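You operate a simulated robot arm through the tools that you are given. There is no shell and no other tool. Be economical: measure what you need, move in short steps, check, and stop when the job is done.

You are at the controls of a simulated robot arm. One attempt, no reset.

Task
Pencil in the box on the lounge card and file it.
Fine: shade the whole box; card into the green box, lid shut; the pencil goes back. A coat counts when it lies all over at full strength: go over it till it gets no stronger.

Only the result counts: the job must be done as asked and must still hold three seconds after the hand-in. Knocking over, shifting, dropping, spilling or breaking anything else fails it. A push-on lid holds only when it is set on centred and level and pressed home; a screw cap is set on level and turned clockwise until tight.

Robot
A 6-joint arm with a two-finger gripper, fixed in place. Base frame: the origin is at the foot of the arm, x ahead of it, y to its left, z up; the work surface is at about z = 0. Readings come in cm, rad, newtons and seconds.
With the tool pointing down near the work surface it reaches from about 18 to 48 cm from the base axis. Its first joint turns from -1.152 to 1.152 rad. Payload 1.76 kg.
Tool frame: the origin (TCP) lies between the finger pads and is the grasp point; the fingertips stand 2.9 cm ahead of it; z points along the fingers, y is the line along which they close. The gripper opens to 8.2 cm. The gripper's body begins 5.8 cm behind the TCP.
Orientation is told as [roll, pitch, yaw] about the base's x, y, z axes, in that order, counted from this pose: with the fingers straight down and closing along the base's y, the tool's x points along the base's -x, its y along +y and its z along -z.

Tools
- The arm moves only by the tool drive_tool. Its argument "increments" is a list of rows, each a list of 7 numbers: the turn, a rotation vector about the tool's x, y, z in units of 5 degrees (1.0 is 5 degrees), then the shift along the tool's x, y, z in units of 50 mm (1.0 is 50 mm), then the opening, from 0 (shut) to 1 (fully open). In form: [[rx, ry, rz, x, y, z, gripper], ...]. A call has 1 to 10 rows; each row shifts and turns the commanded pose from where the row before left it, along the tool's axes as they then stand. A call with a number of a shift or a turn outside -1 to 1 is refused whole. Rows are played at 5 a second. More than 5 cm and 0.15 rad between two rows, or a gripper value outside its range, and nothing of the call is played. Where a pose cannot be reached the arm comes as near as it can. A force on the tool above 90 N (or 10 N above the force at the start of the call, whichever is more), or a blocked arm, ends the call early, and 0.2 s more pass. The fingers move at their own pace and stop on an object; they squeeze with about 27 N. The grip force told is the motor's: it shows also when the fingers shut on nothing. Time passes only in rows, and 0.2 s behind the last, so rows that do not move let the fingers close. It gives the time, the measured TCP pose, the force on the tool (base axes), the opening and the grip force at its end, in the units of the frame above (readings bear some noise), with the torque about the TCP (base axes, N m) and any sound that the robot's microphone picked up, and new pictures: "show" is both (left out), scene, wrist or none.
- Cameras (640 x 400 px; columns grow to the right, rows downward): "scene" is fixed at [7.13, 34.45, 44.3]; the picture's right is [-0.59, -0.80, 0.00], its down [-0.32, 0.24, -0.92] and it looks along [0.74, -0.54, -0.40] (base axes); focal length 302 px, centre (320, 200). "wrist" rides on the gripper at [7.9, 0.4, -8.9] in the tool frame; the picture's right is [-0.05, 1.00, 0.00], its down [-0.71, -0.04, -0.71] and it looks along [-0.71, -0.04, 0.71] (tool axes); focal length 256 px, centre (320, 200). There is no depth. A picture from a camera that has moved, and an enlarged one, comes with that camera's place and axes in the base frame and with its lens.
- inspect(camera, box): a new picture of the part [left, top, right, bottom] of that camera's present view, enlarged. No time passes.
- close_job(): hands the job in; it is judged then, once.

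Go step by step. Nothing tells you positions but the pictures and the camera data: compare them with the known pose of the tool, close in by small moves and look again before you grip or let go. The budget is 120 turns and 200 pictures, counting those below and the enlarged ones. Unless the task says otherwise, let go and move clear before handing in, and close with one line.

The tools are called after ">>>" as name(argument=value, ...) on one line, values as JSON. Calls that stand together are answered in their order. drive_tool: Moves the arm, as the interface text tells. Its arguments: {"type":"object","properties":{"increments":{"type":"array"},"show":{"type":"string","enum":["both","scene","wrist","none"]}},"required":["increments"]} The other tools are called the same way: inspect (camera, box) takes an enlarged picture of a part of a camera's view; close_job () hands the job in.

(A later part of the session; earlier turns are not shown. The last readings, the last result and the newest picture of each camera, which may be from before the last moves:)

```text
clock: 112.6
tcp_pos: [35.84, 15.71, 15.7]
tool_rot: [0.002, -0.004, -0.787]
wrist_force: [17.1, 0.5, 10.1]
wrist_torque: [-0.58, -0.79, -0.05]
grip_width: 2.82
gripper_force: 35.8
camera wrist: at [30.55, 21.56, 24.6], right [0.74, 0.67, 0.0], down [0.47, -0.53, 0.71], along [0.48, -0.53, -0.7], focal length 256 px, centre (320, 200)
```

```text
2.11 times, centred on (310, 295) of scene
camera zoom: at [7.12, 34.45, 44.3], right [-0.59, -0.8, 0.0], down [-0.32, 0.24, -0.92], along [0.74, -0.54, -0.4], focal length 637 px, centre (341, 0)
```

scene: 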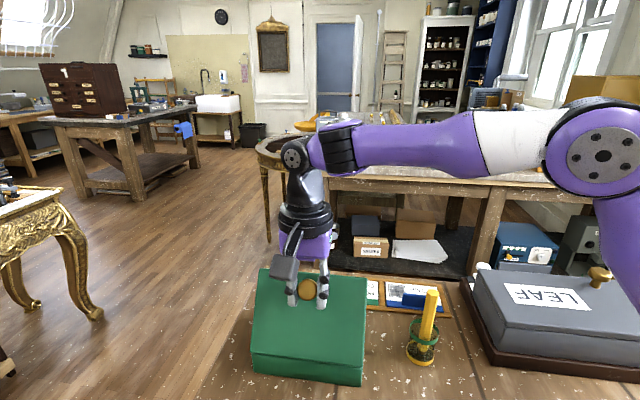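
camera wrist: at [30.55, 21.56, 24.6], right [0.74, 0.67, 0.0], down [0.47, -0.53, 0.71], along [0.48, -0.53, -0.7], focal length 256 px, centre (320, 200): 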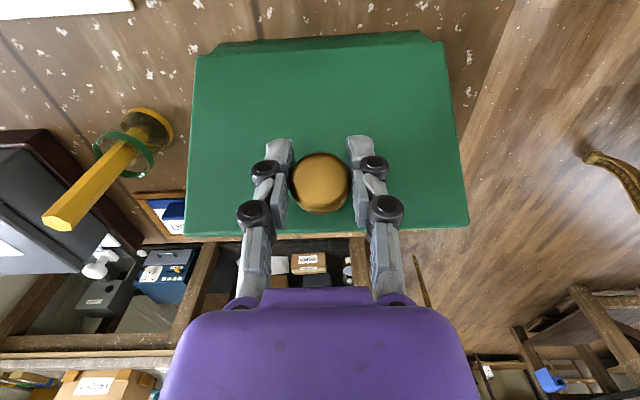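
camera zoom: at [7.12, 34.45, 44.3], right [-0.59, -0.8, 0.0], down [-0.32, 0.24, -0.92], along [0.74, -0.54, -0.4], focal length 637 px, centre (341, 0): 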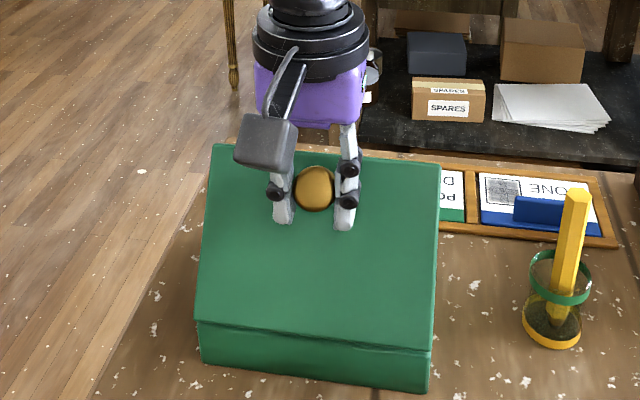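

Nearly 60° open. Fitting the measured path gives a radius of about 11.3 cm; continuing to about 87°.

>>> drive_tool(increments=[[0, 0, 0, 0.182, 0, -0.048, 0], [0, 0, 0, 0.196, 0, -0.026, 0], [0, 0, 0, 0.197, 0, -0.008, 0], [0, 0, 0, 0.197, 0, 0.008, 0], [0, 0, 0, 0.195, 0, 0.026, 0], [0, 0, 0, 0.192, 0, 0.042, 0], [0, 0, 0, 0, 0, 0, 0]])

>>> inspect(camera="scene", box=[235, 200, 385, 390])

```text
clock: 114.2
tcp_pos: [31.58, 19.64, 15.43]
tool_rot: [-0.011, 0.0, -0.788]
wrist_force: [-0.2, -0.1, 0.4]
wrist_torque: [-0.01, 0.01, 0.01]
grip_width: 0.0
gripper_force: 28.6
camera wrist: at [26.23, 25.61, 24.33], right [0.74, 0.67, -0.01], down [0.48, -0.52, 0.71], along [0.47, -0.53, -0.71], focal length 256 px, centre (320, 200)
```

scene: 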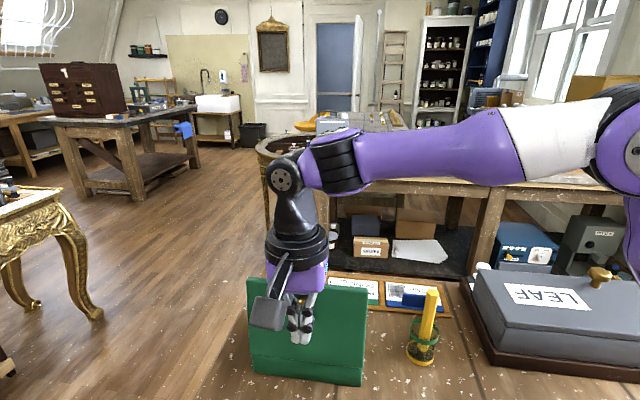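
wrist: 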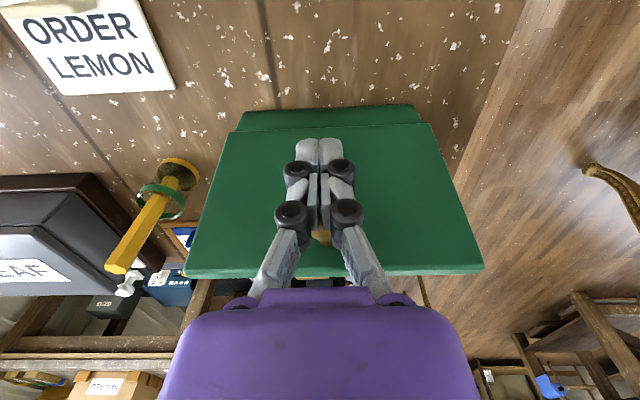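

```text
2.11 times, centred on (310, 295) of scene
camera zoom: at [7.12, 34.45, 44.3], right [-0.59, -0.8, 0.0], down [-0.32, 0.24, -0.92], along [0.74, -0.54, -0.4], focal length 637 px, centre (341, 0)
```

zoom: 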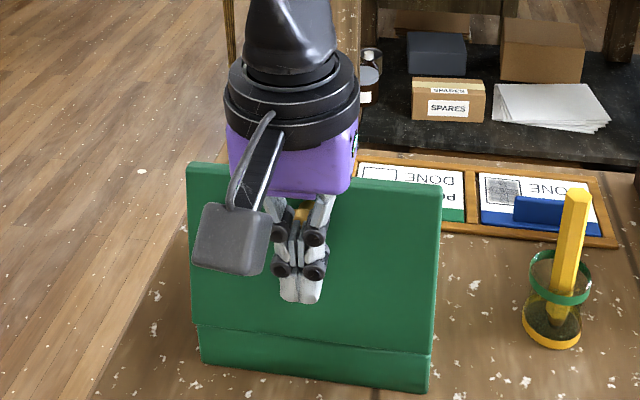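

The knob slipped out of the pads, but the lid stands by itself at about 80°. I check whether it stays.

>>> drive_tool(increments=[[0, 0, 0, 0, 0, 0, 0], [0, 0, 0, 0, 0, 0, 0], [0, 0, 0, 0, 0, 0, 0]], show="wrist")

>>> inspect(camera="scene", box=[235, 200, 385, 390])

```text
clock: 115.0
tcp_pos: [31.71, 19.8, 15.6]
tool_rot: [-0.001, -0.002, -0.786]
wrist_force: [0.2, 0.9, -0.7]
wrist_torque: [-0.01, -0.02, 0.01]
grip_width: 0.0
gripper_force: 28.7
camera wrist: at [26.34, 25.67, 24.47], right [0.74, 0.67, 0.0], down [0.47, -0.53, 0.71], along [0.47, -0.53, -0.71], focal length 256 px, centre (320, 200)
```

wrist: 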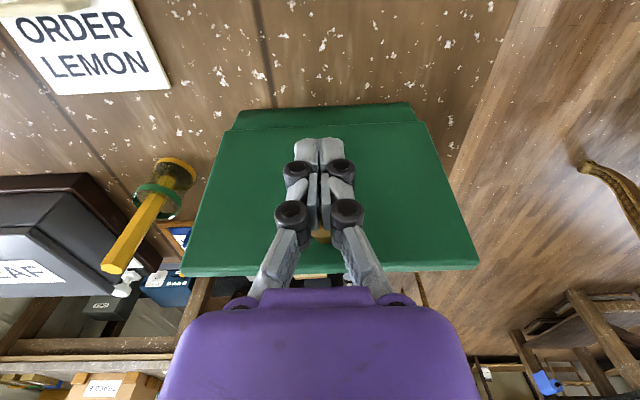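

```text
2.11 times, centred on (310, 295) of scene
camera zoom: at [7.13, 34.45, 44.3], right [-0.59, -0.8, 0.0], down [-0.32, 0.24, -0.92], along [0.74, -0.54, -0.4], focal length 637 px, centre (341, 0)
```

zoom: 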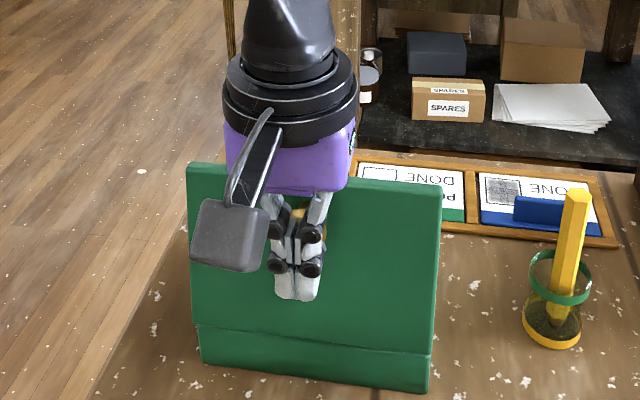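

The lid stays by hinge friction. To be safe I'll open it a bit further by pushing from inside: first back off (+v) and rise above the lid.

>>> drive_tool(increments=[[0, 0, 0, 0.3, 0, 0, 0], [0, 0, 0, 0.2, 0, 0, 0], [0, 0, 0, 0, 0, -0.6, 0], [0, 0, 0, 0, 0, -0.6, 0], [0, 0, 0, 0, 0, -0.5, 0], [0, 0, 0, 0, 0, 0, 0]])

```text
clock: 116.4
tcp_pos: [29.81, 21.66, 24.09]
tool_rot: [-0.001, -0.001, -0.787]
wrist_force: [-0.3, -0.5, 0.4]
wrist_torque: [0.02, 0.01, -0.05]
grip_width: 0.0
gripper_force: 28.6
camera wrist: at [24.5, 27.47, 32.91], right [0.74, 0.67, 0.0], down [0.47, -0.53, 0.71], along [0.47, -0.53, -0.71], focal length 256 px, centre (320, 200)
```

scene: 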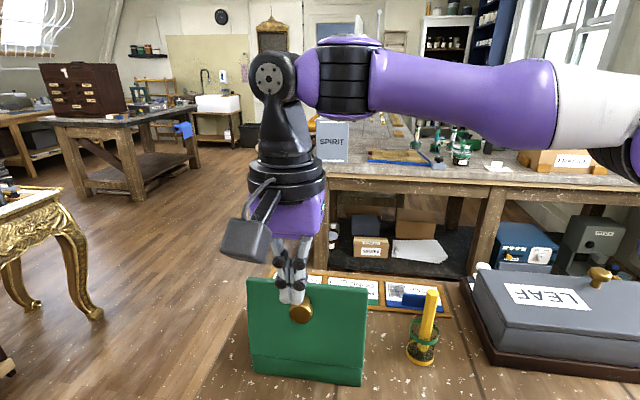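
wrist: 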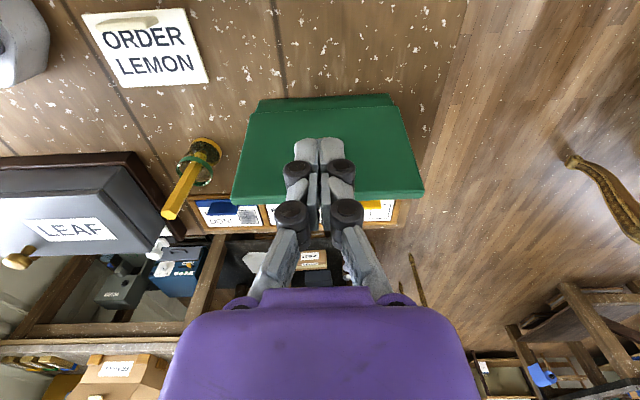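

>>> drive_tool(increments=[[0, 0, 0, -0.6, 0, 0, 0], [0, 0, 0, -0.6, 0, 0, 0], [0, 0, 0, -0.6, 0, 0, 0], [0, 0, 0, -0.6, 0, 0, 0], [0, 0, 0, 0, 0, 0.5, 0], [0, 0, 0, 0, 0, 0.6, 0], [0, 0, 0, 0, 0, 0.6, 0], [0, 0, 0, 0, 0, 0, 0]])

```text
clock: 118.2
tcp_pos: [38.64, 13.01, 15.82]
tool_rot: [0.0, -0.003, -0.786]
wrist_force: [-1.0, -0.4, 0.3]
wrist_torque: [0.02, 0.02, 0.02]
grip_width: 0.0
gripper_force: 28.6
camera wrist: at [33.33, 18.84, 24.63], right [0.74, 0.67, 0.0], down [0.47, -0.53, 0.71], along [0.47, -0.53, -0.71], focal length 256 px, centre (320, 200)
```

scene: 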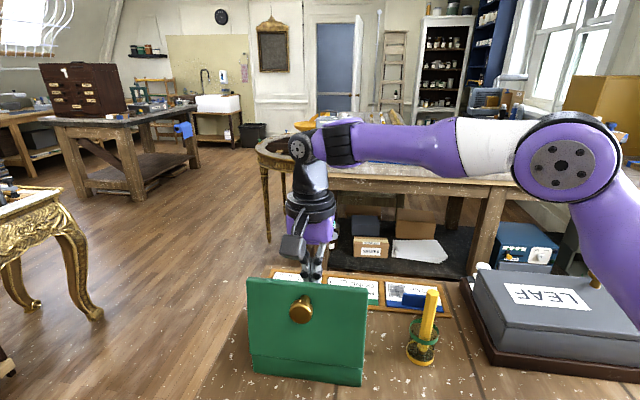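
wrist: 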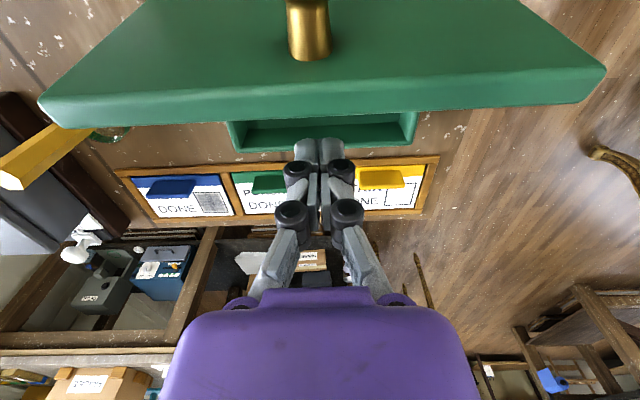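

Fingers are now inside, in front of the lid. I push it gently back.

>>> drive_tool(increments=[[0, 0, 0, 0.3, 0, 0, 0], [0, 0, 0, 0.3, 0, 0, 0], [0, 0, 0, 0.15, 0, 0, 0], [0, 0, 0, 0.15, 0, 0, 0], [0, 0, 0, 0.15, 0, 0, 0], [0, 0, 0, 0.1, 0, 0, 0]])

```text
clock: 119.6
tcp_pos: [34.3, 17.25, 15.64]
tool_rot: [0.001, -0.001, -0.785]
wrist_force: [0.2, -1.1, 0.3]
wrist_torque: [-0.02, -0.01, -0.02]
grip_width: 0.64
gripper_force: 28.6
camera wrist: at [29.04, 23.1, 24.57], right [0.74, 0.67, 0.0], down [0.47, -0.53, 0.71], along [0.47, -0.53, -0.71], focal length 256 px, centre (320, 200)
```

scene: 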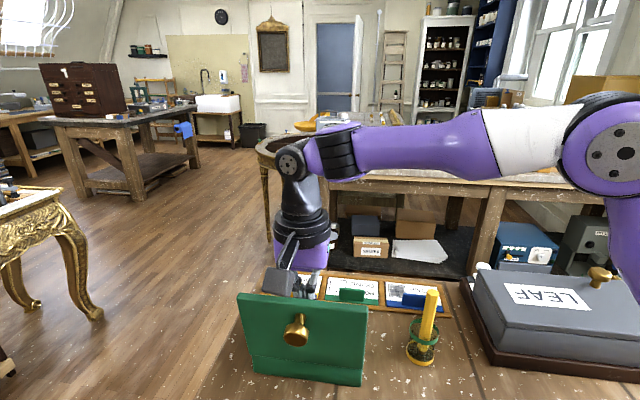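
wrist: 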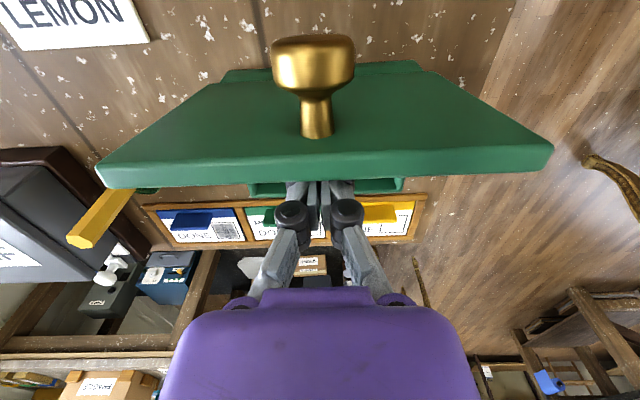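

The lid is now past vertical. I withdraw, rise, turn to yaw 45° and travel over the lounge card's tab.

>>> drive_tool(increments=[[0, 0, 0, -0.5, 0, 0, 0], [0, 0, 0, -0.6, 0, 0, 0], [0, 0, 0, 0, 0, -0.7, 0], [0, 0, 0, 0, 0, -0.7, 0], [0, 0, 0, 0, 0, 0, 0.3]])

>>> drive_tool(increments=[[0, 0, -1, 0, 0, 0, 0.4], [0, 0, -1, 0, 0, 0, 0.4], [0, 0, -1, 0, 0, 0, 0.4], [0, 0, -1, 0, 0, 0, 0.4], [0, 0, -1, 0, 0, 0, 0.4], [0, 0, -1, 0, 0, 0, 0.4], [0, 0, -1, 0, 0, 0, 0.4], [0, 0, -1, 0, 0, 0, 0.4], [0, 0, -1, 0, 0, 0, 0.4], [0, 0, -1, 0, 0, 0, 0.4]], show="none")

>>> drive_tool(increments=[[0, 0, -1, 0, 0, 0, 0.4], [0, 0, -1, 0, 0, 0, 0.4], [0, 0, -1, 0, 0, 0, 0.4], [0, 0, -1, 0, 0, 0, 0.4], [0, 0, -1, 0, 0, 0, 0.4], [0, 0, -1, 0, 0, 0, 0.4], [0, 0, -1, 0, 0, 0, 0.4], [0, 0, -1, 0, 0, 0, 0.4], [0, 0, 0, 0, 0, 0, 0.4]])

```text
clock: 120.8
tcp_pos: [38.21, 13.44, 22.87]
tool_rot: [0.001, -0.001, -0.786]
wrist_force: [0.0, 0.3, 0.0]
wrist_torque: [0.03, -0.01, 0.04]
grip_width: 2.46
gripper_force: 0.1
camera wrist: at [32.84, 19.34, 31.79], right [0.74, 0.67, 0.0], down [0.47, -0.53, 0.71], along [0.47, -0.53, -0.71], focal length 256 px, centre (320, 200)
```

scene: 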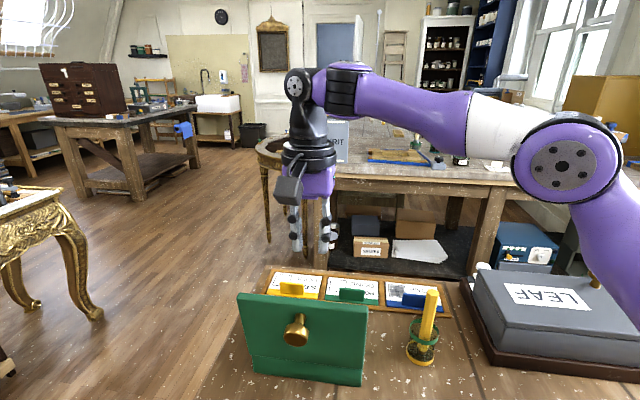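
wrist: 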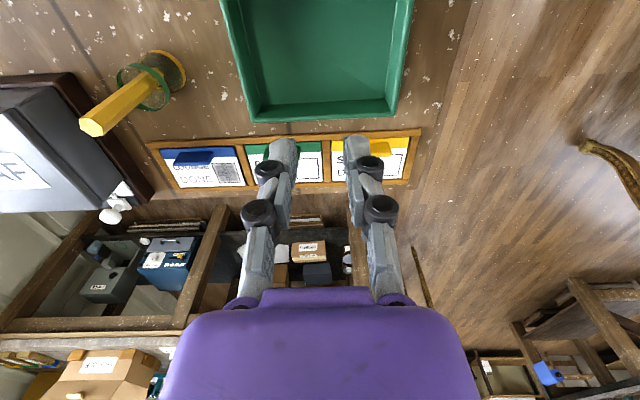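

```text
clock: 123.0
tcp_pos: [38.18, 13.23, 22.95]
tool_rot: [0.0, -0.001, 0.088]
wrist_force: [0.3, -0.3, -0.7]
wrist_torque: [0.0, -0.01, 0.0]
grip_width: 3.27
gripper_force: 0.1
```

```text
clock: 125.0
tcp_pos: [38.34, 13.22, 22.62]
tool_rot: [-0.002, 0.0, 0.787]
wrist_force: [0.3, -1.1, -0.9]
wrist_torque: [0.01, 0.01, 0.02]
grip_width: 3.29
gripper_force: 0.1
camera wrist: at [32.38, 7.91, 31.55], right [-0.67, 0.74, 0.0], down [0.52, 0.47, 0.71], along [0.53, 0.47, -0.71], focal length 256 px, centre (320, 200)
```

scene: 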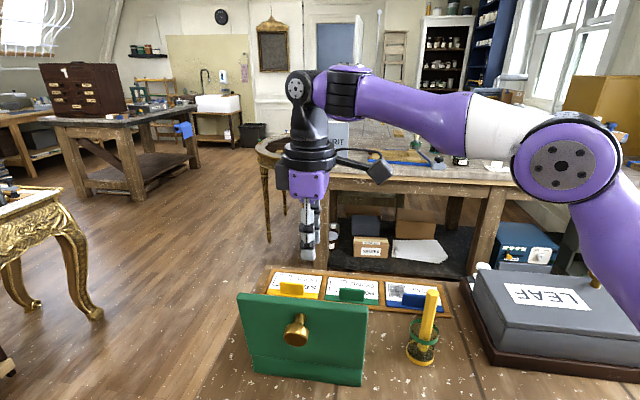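
wrist: 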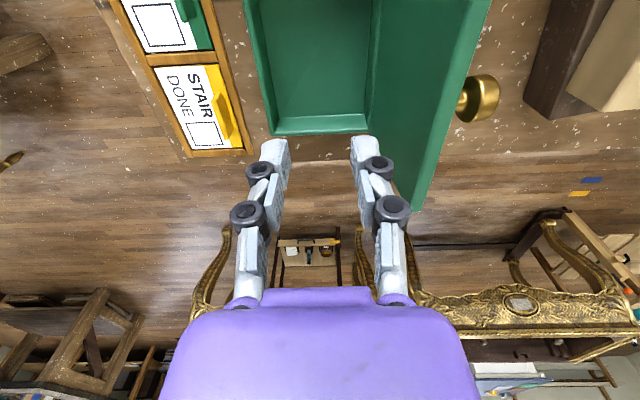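

The box interior is clear and the lid stands open. Travelling to the lounge card tab.

>>> drive_tool(increments=[[0, 0, 0, 0.742, -0.491, 0, 0.4], [0, 0, 0, 0.742, -0.491, 0, 0.4], [0, 0, 0, 0.742, -0.491, 0, 0.4], [0, 0, 0, 0.742, -0.491, 0, 0.4], [0, 0, 0, 0.742, -0.491, 0, 0.4], [0, 0, 0, 0, 0, 0.6, 0.4], [0, 0, 0, 0, 0, 0.6, 0.4], [0, 0, 0, 0, 0, 0.5, 0.4], [0, 0, 0, 0, 0, 0, 0.4]])

>>> inspect(camera="wrist", box=[200, 40, 440, 190])

>>> inspect(camera="scene", box=[350, 230, 470, 330])

```text
clock: 127.0
tcp_pos: [33.87, -8.62, 14.17]
tool_rot: [-0.002, -0.002, 0.787]
wrist_force: [-0.3, -0.1, 1.3]
wrist_torque: [-0.01, 0.02, 0.0]
grip_width: 3.27
gripper_force: 0.1
camera wrist: at [28.03, -13.85, 23.05], right [-0.67, 0.74, 0.0], down [0.52, 0.47, 0.71], along [0.53, 0.47, -0.71], focal length 256 px, centre (320, 200)
```

scene: 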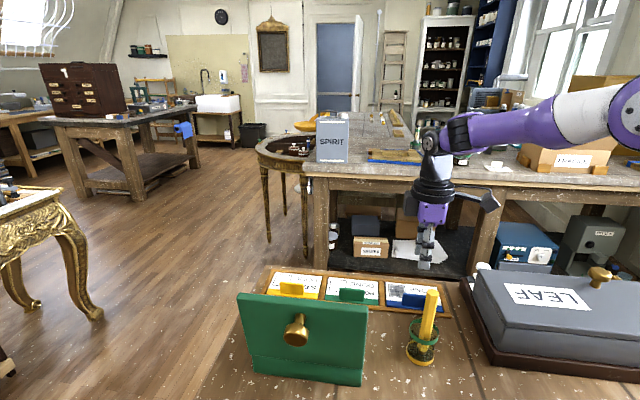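
wrist: 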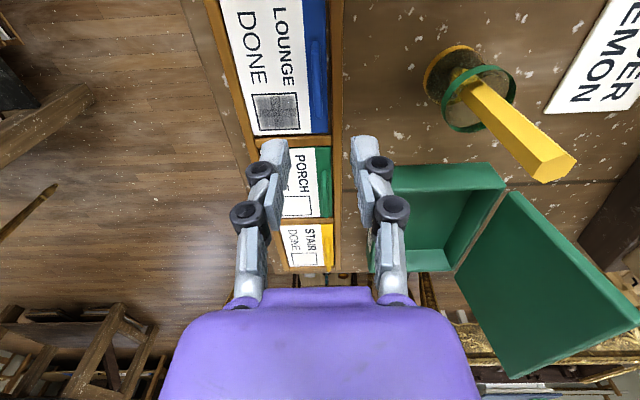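

```text
2.67 times, centred on (320, 115) of wrist
camera zoom: at [28.03, -13.85, 23.05], right [-0.67, 0.74, 0.0], down [0.52, 0.47, 0.71], along [0.53, 0.47, -0.71], focal length 683 px, centre (320, 427)
```

zoom: 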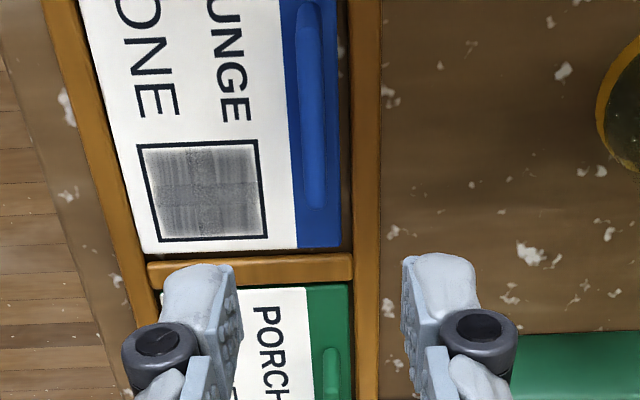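

```text
4.00 times, centred on (410, 280) of scene
camera zoom: at [7.13, 34.45, 44.3], right [-0.59, -0.8, 0.0], down [-0.32, 0.24, -0.92], along [0.74, -0.54, -0.4], focal length 1210 px, centre (-40, -120)
```

zoom: 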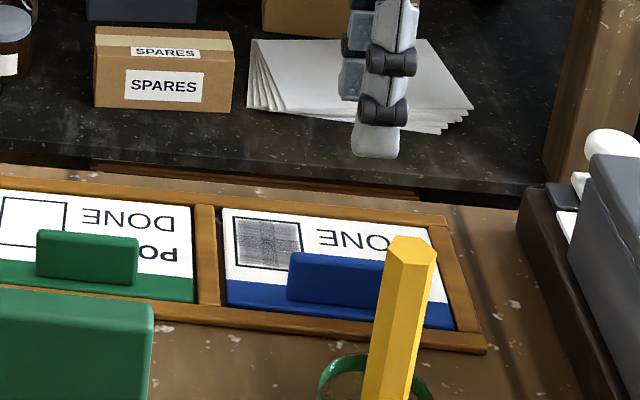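

Also a closer look at the shading; then I lower over the tab.

>>> inspect(camera="wrist", box=[245, 85, 309, 140])

>>> drive_tool(increments=[[0, 0, 0, 0, -0.03, 0.5, 0.4], [0, 0, 0, 0, 0, 0.5, 0.4], [0, 0, 0, 0, 0, 0.2, 0.4], [0, 0, 0, 0, 0, 0, 0.4]])

>>> inspect(camera="scene", box=[370, 250, 460, 330])

```text
7.27 times, centred on (277, 112) of wrist
camera zoom: at [28.03, -13.85, 23.05], right [-0.67, 0.74, 0.0], down [0.52, 0.47, 0.71], along [0.53, 0.47, -0.71], focal length 1862 px, centre (633, 836)
```

zoom: 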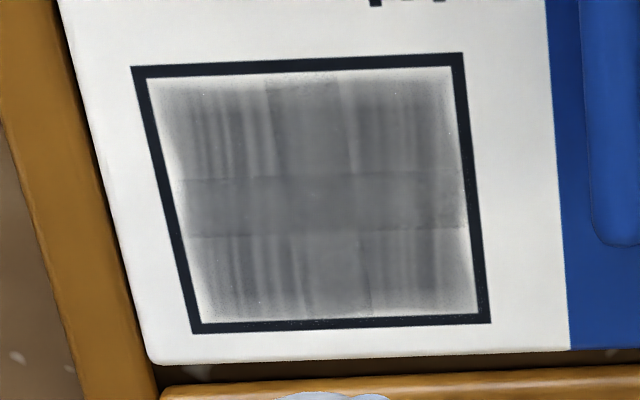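

```text
clock: 128.0
tcp_pos: [34.17, -8.57, 8.23]
tool_rot: [-0.001, 0.0, 0.787]
wrist_force: [0.1, 0.5, -0.4]
wrist_torque: [-0.01, 0.01, -0.03]
grip_width: 3.3
gripper_force: 0.1
camera wrist: at [28.13, -14.01, 17.09], right [-0.67, 0.74, 0.0], down [0.53, 0.47, 0.71], along [0.53, 0.47, -0.71], focal length 256 px, centre (320, 200)
```

scene: 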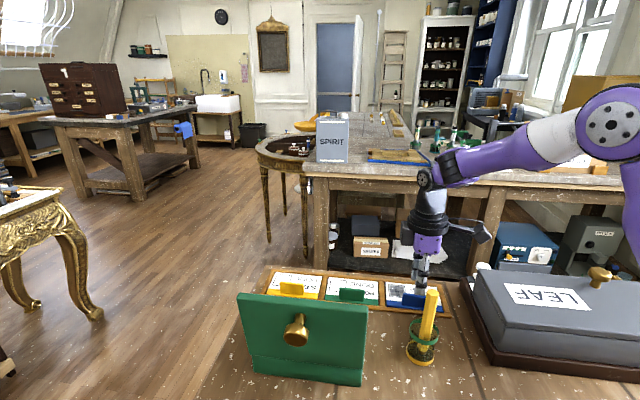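
wrist: 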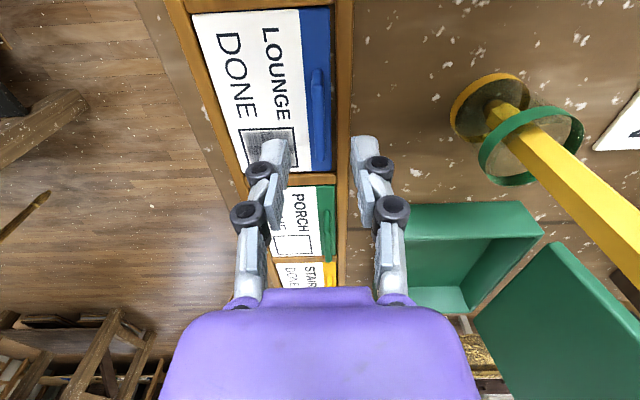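

```text
5.00 times, centred on (415, 290) of scene
camera zoom: at [7.13, 34.45, 44.3], right [-0.59, -0.8, 0.0], down [-0.32, 0.24, -0.92], along [0.74, -0.54, -0.4], focal length 1512 px, centre (-155, -250)
```

zoom: 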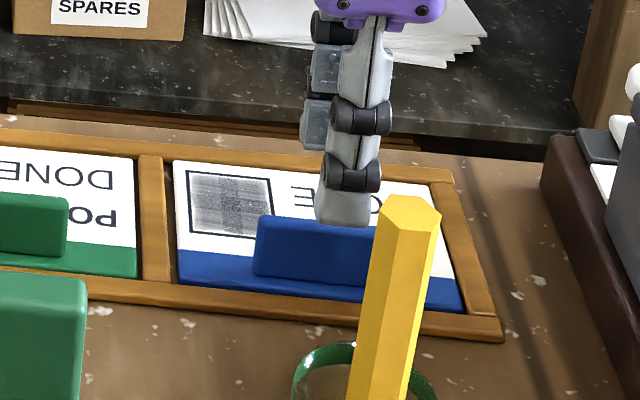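

The shading is four overlapping tiles, all even. The tab is centred between the fingers; I lower around it.

>>> drive_tool(increments=[[0, 0, 0, 0, 0, 0.4, 0.4], [0, 0, 0, 0, 0, 0.28, 0.4], [0, 0, 0, 0, 0, 0, 0.4]])

>>> inspect(camera="scene", box=[370, 250, 460, 330])

```text
clock: 128.8
tcp_pos: [33.95, -8.7, 5.03]
tool_rot: [-0.003, 0.001, 0.785]
wrist_force: [0.1, -0.2, 0.8]
wrist_torque: [0.03, -0.01, -0.01]
grip_width: 3.32
gripper_force: 0.0
camera wrist: at [28.08, -14.02, 13.77], right [-0.67, 0.74, 0.0], down [0.53, 0.47, 0.71], along [0.53, 0.47, -0.71], focal length 256 px, centre (320, 200)
```

scene: 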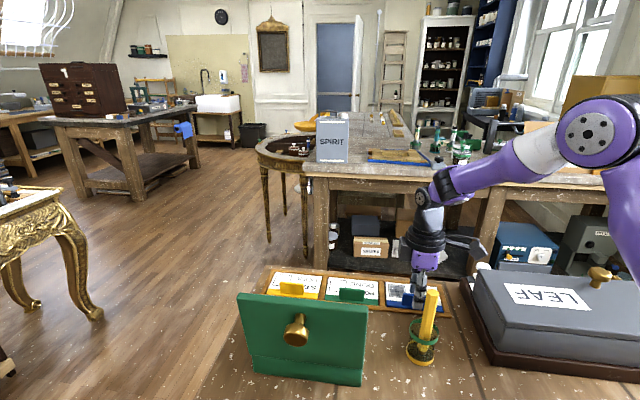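
wrist: 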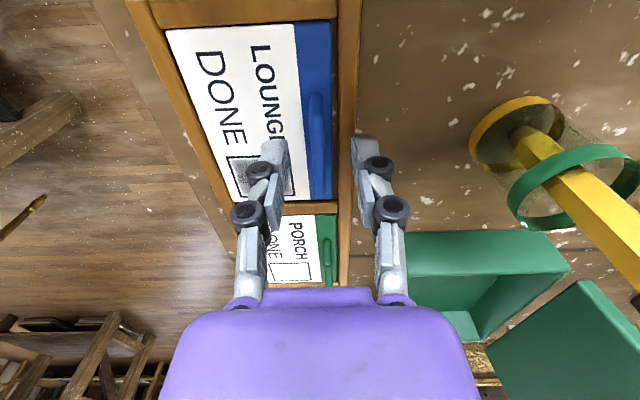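

```text
5.00 times, centred on (415, 290) of scene
camera zoom: at [7.13, 34.45, 44.3], right [-0.59, -0.8, 0.0], down [-0.32, 0.24, -0.92], along [0.74, -0.54, -0.4], focal length 1512 px, centre (-155, -250)
```

zoom: 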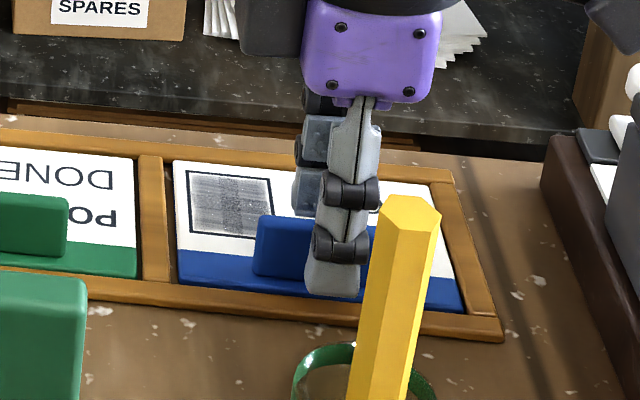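

The fingers straddle the tab. Slightly lower, then close.

>>> drive_tool(increments=[[0, 0, 0, 0, 0, 0.07, 0.4], [0, 0, 0, 0, 0, 0, 0.2], [0, 0, 0, 0, 0, 0, 0], [0, 0, 0, 0, 0, 0, 0], [0, 0, 0, 0, 0, 0, 0]])

>>> inspect(camera="scene", box=[370, 250, 460, 330])

```text
clock: 130.0
tcp_pos: [33.83, -8.58, 4.58]
tool_rot: [-0.001, 0.001, 0.785]
wrist_force: [-0.4, 1.4, -0.2]
wrist_torque: [-0.01, 0.0, 0.0]
grip_width: 0.58
gripper_force: 26.8
camera wrist: at [28.01, -13.97, 13.44], right [-0.67, 0.74, 0.0], down [0.52, 0.47, 0.71], along [0.53, 0.47, -0.71], focal length 256 px, centre (320, 200)
```

scene: 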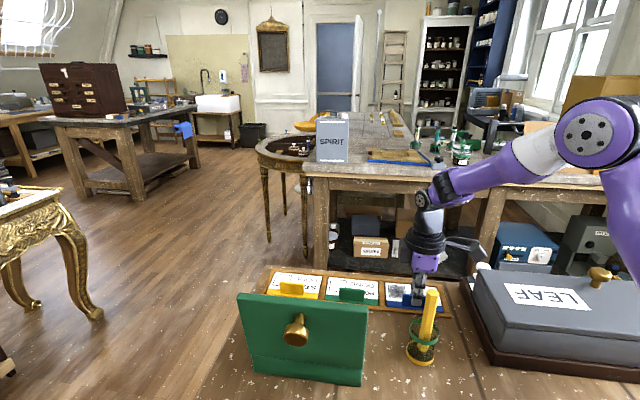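
wrist: 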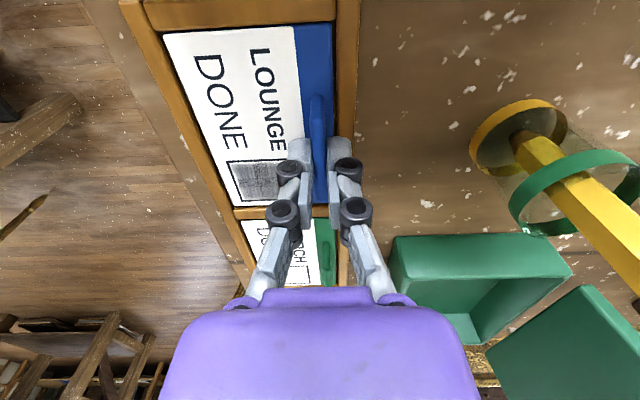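

```text
5.00 times, centred on (415, 290) of scene
camera zoom: at [7.13, 34.45, 44.3], right [-0.59, -0.8, 0.0], down [-0.32, 0.24, -0.92], along [0.74, -0.54, -0.4], focal length 1512 px, centre (-155, -250)
```

zoom: 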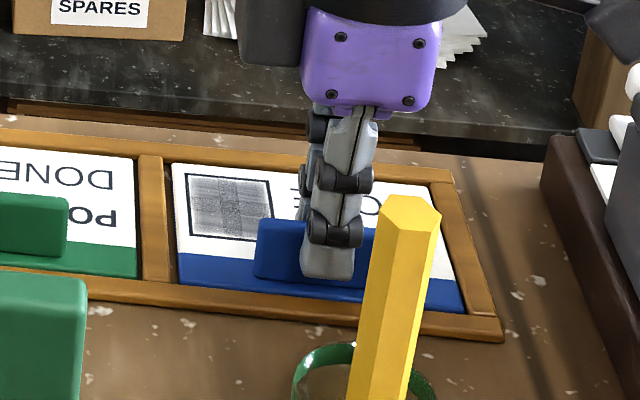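

Tab gripped (0.58 cm). Lifting the card straight up, with care.

>>> drive_tool(increments=[[0, 0, 0, 0, 0, -0.1, 0], [0, 0, 0, 0, 0, -0.2, 0], [0, 0, 0, 0, 0, -0.3, 0], [0, 0, 0, 0, 0, -0.5, 0], [0, 0, 0, 0, 0, -0.6, 0], [0, 0, 0, 0, 0, -0.6, 0], [0, 0, 0, 0, 0, 0, 0]])

>>> inspect(camera="scene", box=[330, 220, 480, 340])

```text
clock: 131.6
tcp_pos: [33.97, -8.61, 16.03]
tool_rot: [-0.003, -0.001, 0.785]
wrist_force: [0.3, 0.0, 0.1]
wrist_torque: [-0.01, -0.01, 0.0]
grip_width: 0.61
gripper_force: 26.9
camera wrist: at [28.04, -14.01, 24.87], right [-0.67, 0.74, 0.0], down [0.53, 0.47, 0.71], along [0.53, 0.47, -0.71], focal length 256 px, centre (320, 200)
```

scene: 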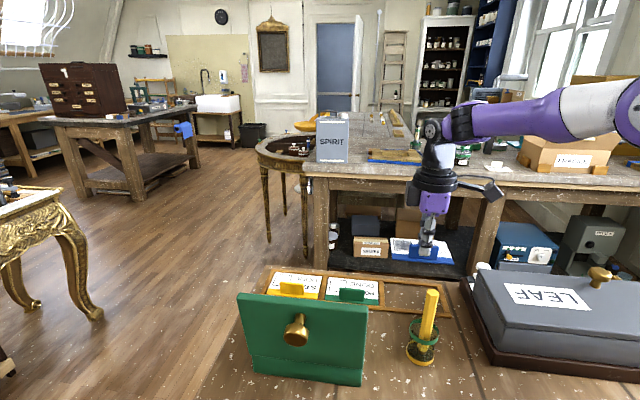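
wrist: 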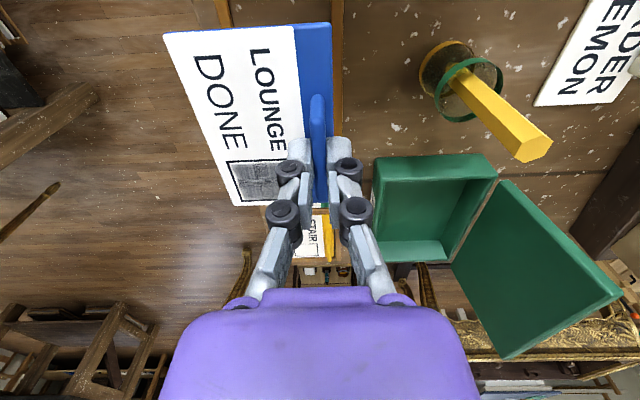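

```text
3.33 times, centred on (405, 280) of scene
camera zoom: at [7.13, 34.45, 44.3], right [-0.59, -0.8, 0.0], down [-0.32, 0.24, -0.92], along [0.74, -0.54, -0.4], focal length 1008 px, centre (37, -67)
```

zoom: 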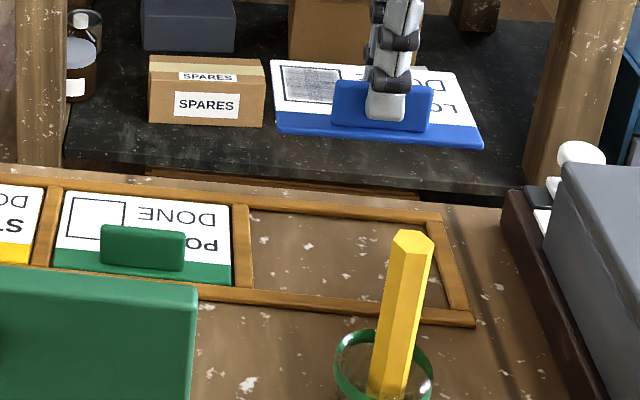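

Card is up, level. I carry it along the tray first (away from the pencil), then across over the box, aiming TCP at (37.9, 14.1).

>>> drive_tool(increments=[[0, 0, 0, -0.75, 0, -0.1, 0], [0, 0, 0, -0.75, 0, 0, 0], [0, 0, 0, -0.75, 0, 0, 0], [0, 0, 0, -0.75, 0, 0, 0], [0, 0, 0, -0.774, 0, 0, 0], [0, 0, 0, 0, 0.66, 0, 0], [0, 0, 0, 0, 0.66, 0, 0], [0, 0, 0, 0, 0.66, 0, 0], [0, 0, 0, 0, 0.66, 0, 0], [0, 0, 0, 0, 0, 0, 0]])

>>> inspect(camera="wrist", box=[120, 0, 520, 250])

>>> inspect(camera="scene", box=[220, 220, 400, 400])

```text
clock: 133.8
tcp_pos: [36.23, 12.45, 16.48]
tool_rot: [-0.001, -0.001, 0.786]
wrist_force: [0.3, -0.1, 0.1]
wrist_torque: [-0.03, 0.04, 0.01]
grip_width: 0.62
gripper_force: 26.7
out of reach, approached as far as the arm can: row 5
camera wrist: at [30.29, 7.11, 25.33], right [-0.67, 0.74, 0.0], down [0.52, 0.47, 0.71], along [0.53, 0.47, -0.71], focal length 256 px, centre (320, 200)
```

scene: 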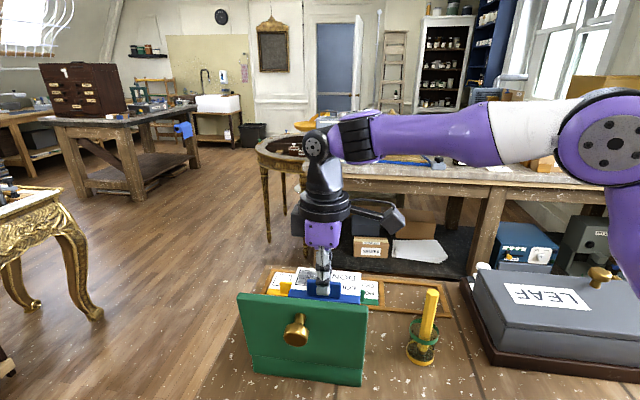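
wrist: 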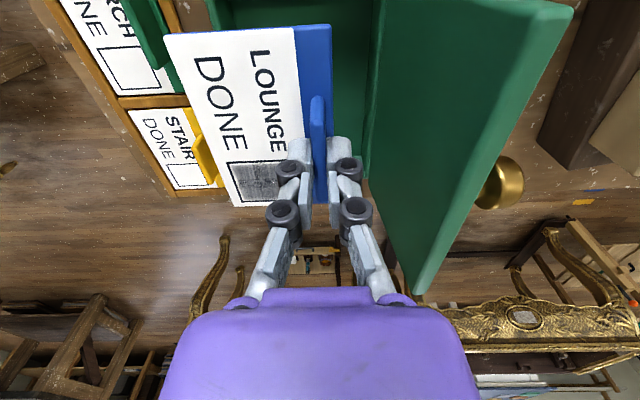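

```text
1.60 times, centred on (320, 125) of wrist
camera zoom: at [30.29, 7.11, 25.33], right [-0.67, 0.74, 0.0], down [0.52, 0.47, 0.71], along [0.53, 0.47, -0.71], focal length 410 px, centre (320, 320)
```

zoom: 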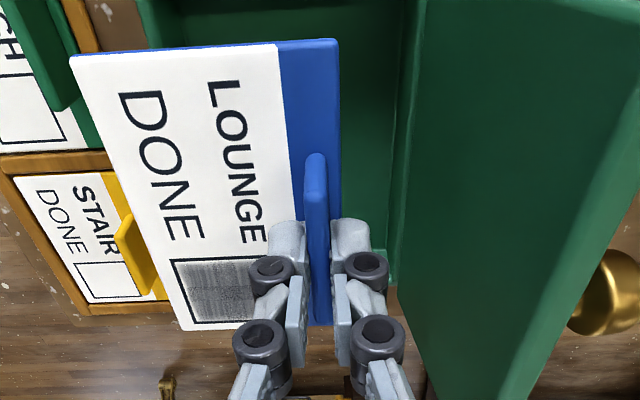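

```text
2.22 times, centred on (310, 310) of scene
camera zoom: at [7.12, 34.45, 44.3], right [-0.59, -0.8, 0.0], down [-0.32, 0.24, -0.92], along [0.74, -0.54, -0.4], focal length 672 px, centre (342, -44)
```

zoom: 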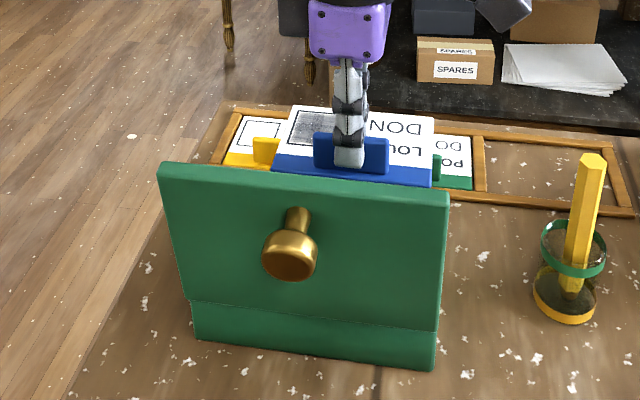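

The far corner limited the reach, so I'm about 2.3 cm short along the box's length; I correct and lower partway.

>>> drive_tool(increments=[[0, 0, 0, -0.46, 0, 0, 0], [0, 0, 0, 0, 0, 0.4, 0], [0, 0, 0, 0, 0, 0.5, 0], [0, 0, 0, 0, 0, 0, 0]])

>>> inspect(camera="wrist", box=[120, 0, 520, 250])

```text
clock: 134.8
tcp_pos: [37.93, 14.27, 11.77]
tool_rot: [-0.001, -0.001, 0.787]
wrist_force: [0.2, 0.0, 0.1]
wrist_torque: [0.05, 0.03, -0.03]
grip_width: 0.58
gripper_force: 26.8
camera wrist: at [32.06, 8.84, 20.74], right [-0.67, 0.74, 0.0], down [0.52, 0.47, 0.71], along [0.53, 0.47, -0.71], focal length 256 px, centre (320, 200)
```

scene: 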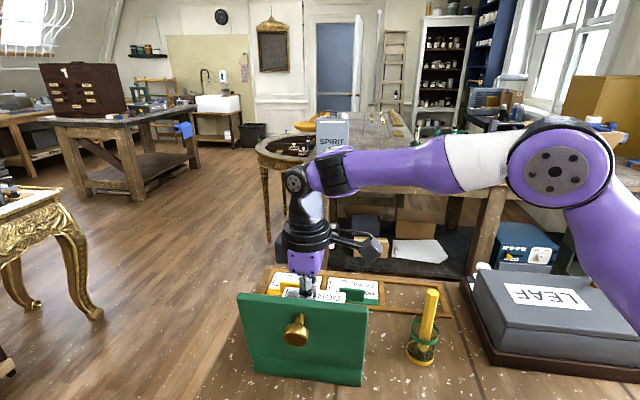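
wrist: 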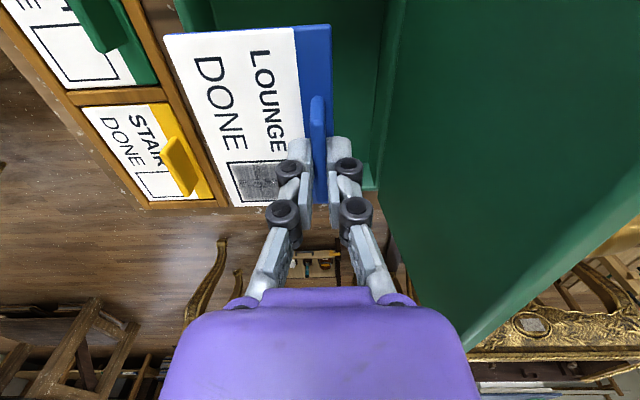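

```text
1.60 times, centred on (320, 125) of wrist
camera zoom: at [32.06, 8.84, 20.74], right [-0.67, 0.74, 0.0], down [0.52, 0.47, 0.71], along [0.53, 0.47, -0.71], focal length 410 px, centre (320, 320)
```

zoom: 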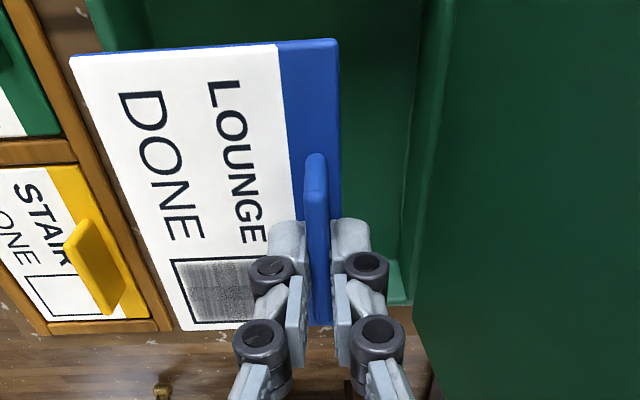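

The card's front edge would be close to the front wall, so I shift 0.7 cm toward the hinge, then lower near the rim.

>>> drive_tool(increments=[[0, 0, 0, 0, 0.14, 0, 0], [0, 0, 0, 0, 0, 0.4, 0], [0, 0, 0, 0, 0, 0.2, 0], [0, 0, 0, 0, 0, 0, 0]])

>>> inspect(camera="wrist", box=[120, 0, 520, 250])

```text
clock: 135.8
tcp_pos: [37.58, 14.78, 8.89]
tool_rot: [-0.003, 0.0, 0.786]
wrist_force: [-0.4, 0.8, -1.8]
wrist_torque: [0.01, 0.0, 0.03]
grip_width: 0.6
gripper_force: 26.5
camera wrist: at [31.6, 9.38, 17.77], right [-0.67, 0.74, 0.0], down [0.52, 0.47, 0.71], along [0.53, 0.47, -0.71], focal length 256 px, centre (320, 200)
```

scene: 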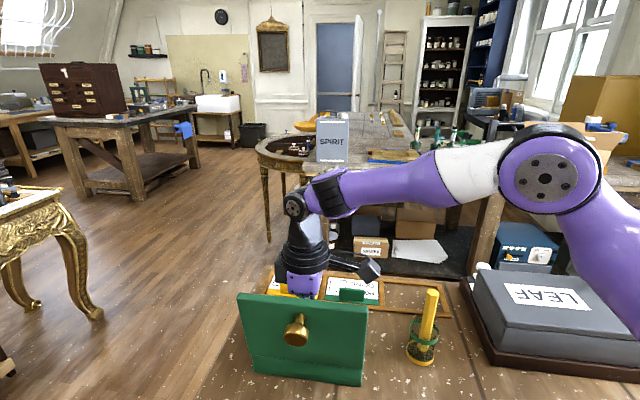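
wrist: 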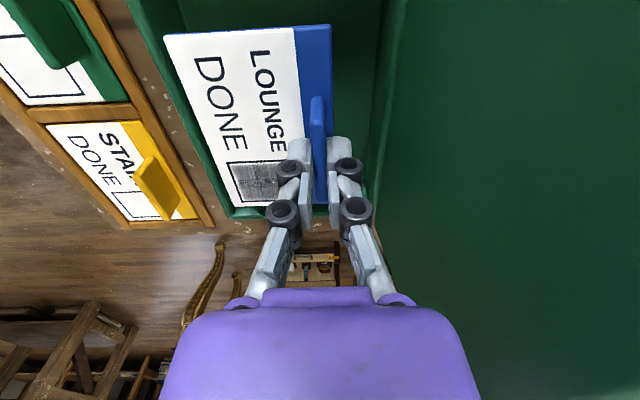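

```text
1.60 times, centred on (320, 125) of wrist
camera zoom: at [31.6, 9.38, 17.77], right [-0.67, 0.74, 0.0], down [0.52, 0.47, 0.71], along [0.53, 0.47, -0.71], focal length 410 px, centre (320, 320)
```

zoom: 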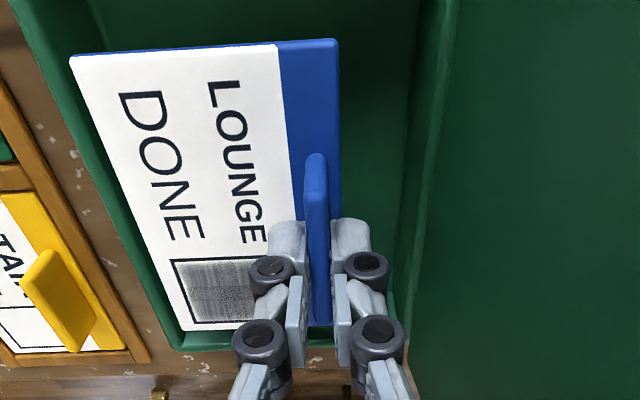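

The card fits within the walls with about 1 cm margin. Lowering into the box.

>>> drive_tool(increments=[[0, 0, 0, 0, 0, 0.3, 0], [0, 0, 0, 0, 0, 0.3, 0], [0, 0, 0, 0, 0, 0.1, 0], [0, 0, 0, 0, 0, 0, 0]], show="wrist")

```text
clock: 136.8
tcp_pos: [37.58, 14.69, 5.46]
tool_rot: [-0.003, -0.002, 0.786]
wrist_force: [0.2, -0.4, -0.5]
wrist_torque: [0.04, 0.03, -0.05]
grip_width: 0.61
gripper_force: 27.2
camera wrist: at [31.63, 9.33, 14.34], right [-0.67, 0.74, 0.0], down [0.52, 0.47, 0.71], along [0.53, 0.47, -0.71], focal length 256 px, centre (320, 200)
```

wrist: 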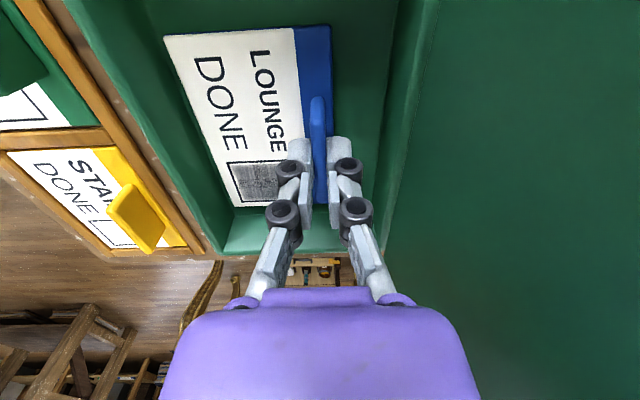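

The card is inside, just above the floor. Small steps down until it touches.

>>> drive_tool(increments=[[0, 0, 0, 0, 0, 0.06, 0], [0, 0, 0, 0, 0, 0.04, 0], [0, 0, 0, 0, 0, 0, 0]], show="none")

```text
clock: 137.6
tcp_pos: [37.48, 14.7, 5.12]
tool_rot: [-0.005, -0.002, 0.785]
wrist_force: [-2.3, -0.9, 13.9]
wrist_torque: [-0.04, 0.13, -0.03]
grip_width: 0.6
gripper_force: 27.1
```

Card rests on the floor. I open a little, then rise.

>>> drive_tool(increments=[[0, 0, 0, 0, 0, -0.02, 0], [0, 0, 0, 0, 0, 0, 0.25], [0, 0, 0, 0, 0, 0, 0.3], [0, 0, 0, 0, 0, -0.3, 0.3], [0, 0, 0, 0, 0, -0.5, 0.3], [0, 0, 0, 0, 0, -0.6, 0.3], [0, 0, 0, 0, 0, -0.7, 0.3], [0, 0, 0, 0, 0, 0, 0.3]])

>>> inspect(camera="wrist", box=[120, 0, 520, 250])

```text
clock: 139.4
tcp_pos: [37.63, 14.84, 15.75]
tool_rot: [-0.003, 0.0, 0.785]
wrist_force: [-0.4, 0.0, -0.2]
wrist_torque: [-0.03, -0.01, 0.01]
grip_width: 2.48
gripper_force: 0.1
camera wrist: at [31.7, 9.48, 24.57], right [-0.67, 0.74, 0.0], down [0.53, 0.47, 0.71], along [0.53, 0.47, -0.71], focal length 256 px, centre (320, 200)
```

scene: 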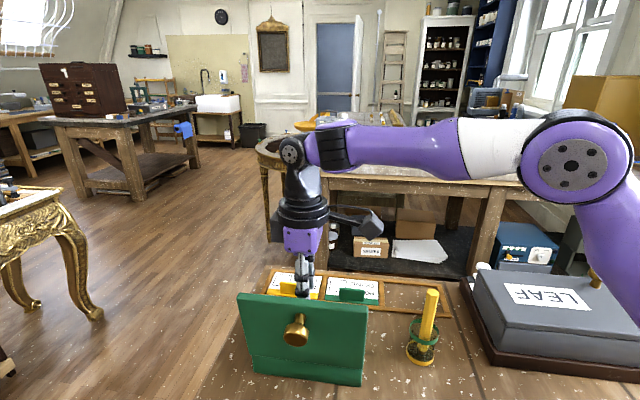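
wrist: 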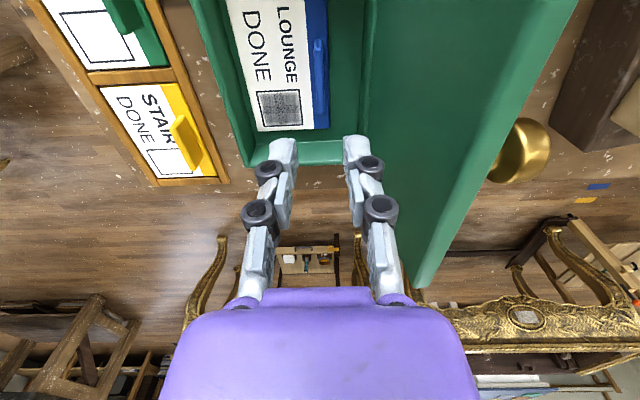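

```text
1.60 times, centred on (320, 125) of wrist
camera zoom: at [31.7, 9.48, 24.57], right [-0.67, 0.74, 0.0], down [0.53, 0.47, 0.71], along [0.53, 0.47, -0.71], focal length 410 px, centre (320, 320)
```

zoom: 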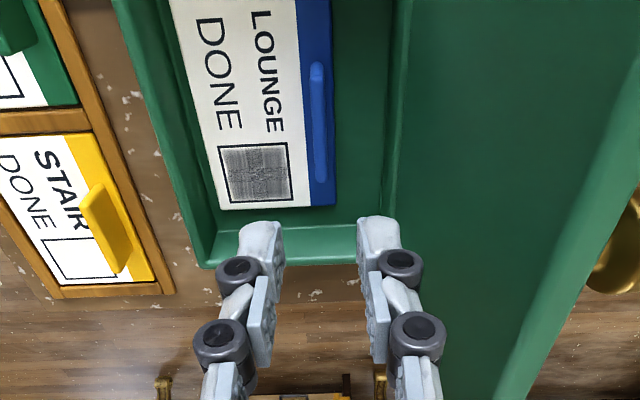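

The card lies flat in the box. Now the lid: I close the fingers, go over to the outer side of the lid beside the knob (u ≈ 32.5) and will push it shut along its arc.

>>> drive_tool(increments=[[0, 0, 0, 0, 0, -0.7, 0], [0, 0, 0, 0, 0, -0.6, 0], [0, 0, 0, 0.46, 0.3, 0, 0], [0, 0, 0, 0.46, 0.64, 0, 0], [0, 0, 0, 0, 0.64, 0, 0], [0, 0, 0, 0, 0.64, 0, 0], [0, 0, 0, 0, 0, 0.6, 0], [0, 0, 0, 0, 0, 0.6, 0], [0, 0, 0, 0, 0, 0, 0]])

>>> inspect(camera="scene", box=[220, 220, 400, 400])

```text
clock: 141.4
tcp_pos: [26.47, 19.34, 16.07]
tool_rot: [0.001, 0.001, 0.785]
wrist_force: [0.0, -0.1, -0.1]
wrist_torque: [0.0, 0.0, -0.03]
grip_width: 0.0
gripper_force: 26.7
camera wrist: at [20.62, 13.93, 24.95], right [-0.67, 0.74, 0.0], down [0.52, 0.47, 0.71], along [0.53, 0.47, -0.71], focal length 256 px, centre (320, 200)
```

scene: 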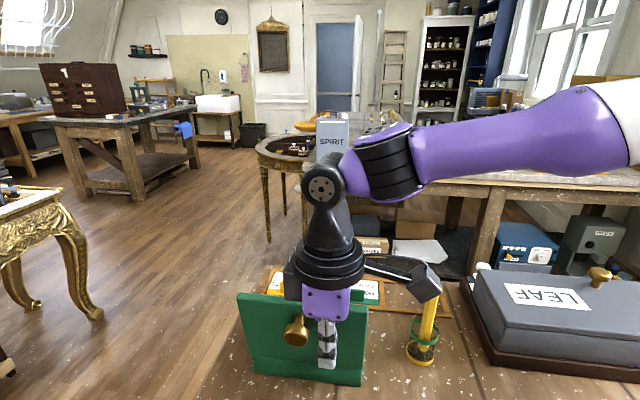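
wrist: 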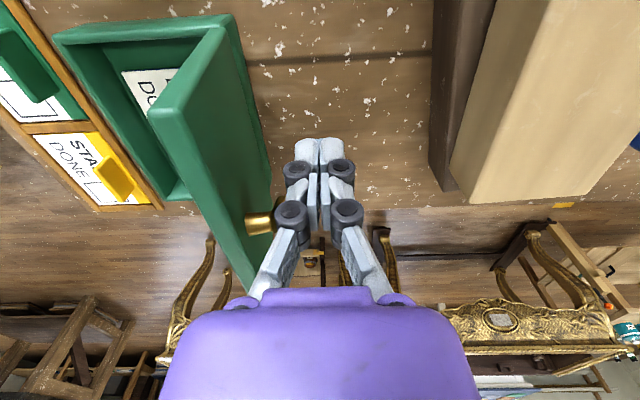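

```text
2.22 times, centred on (310, 310) of scene
camera zoom: at [7.13, 34.45, 44.3], right [-0.59, -0.8, 0.0], down [-0.32, 0.24, -0.92], along [0.74, -0.54, -0.4], focal length 672 px, centre (342, -44)
```

zoom: 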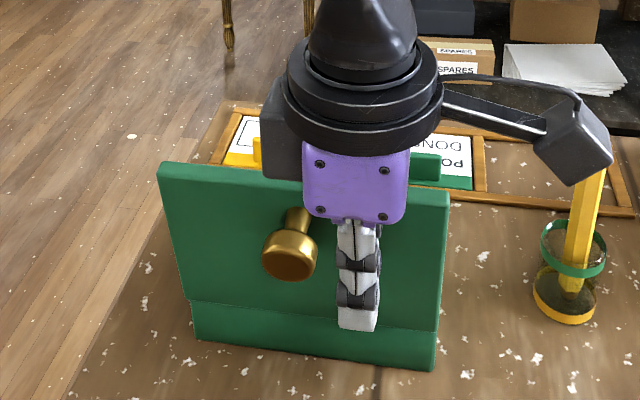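

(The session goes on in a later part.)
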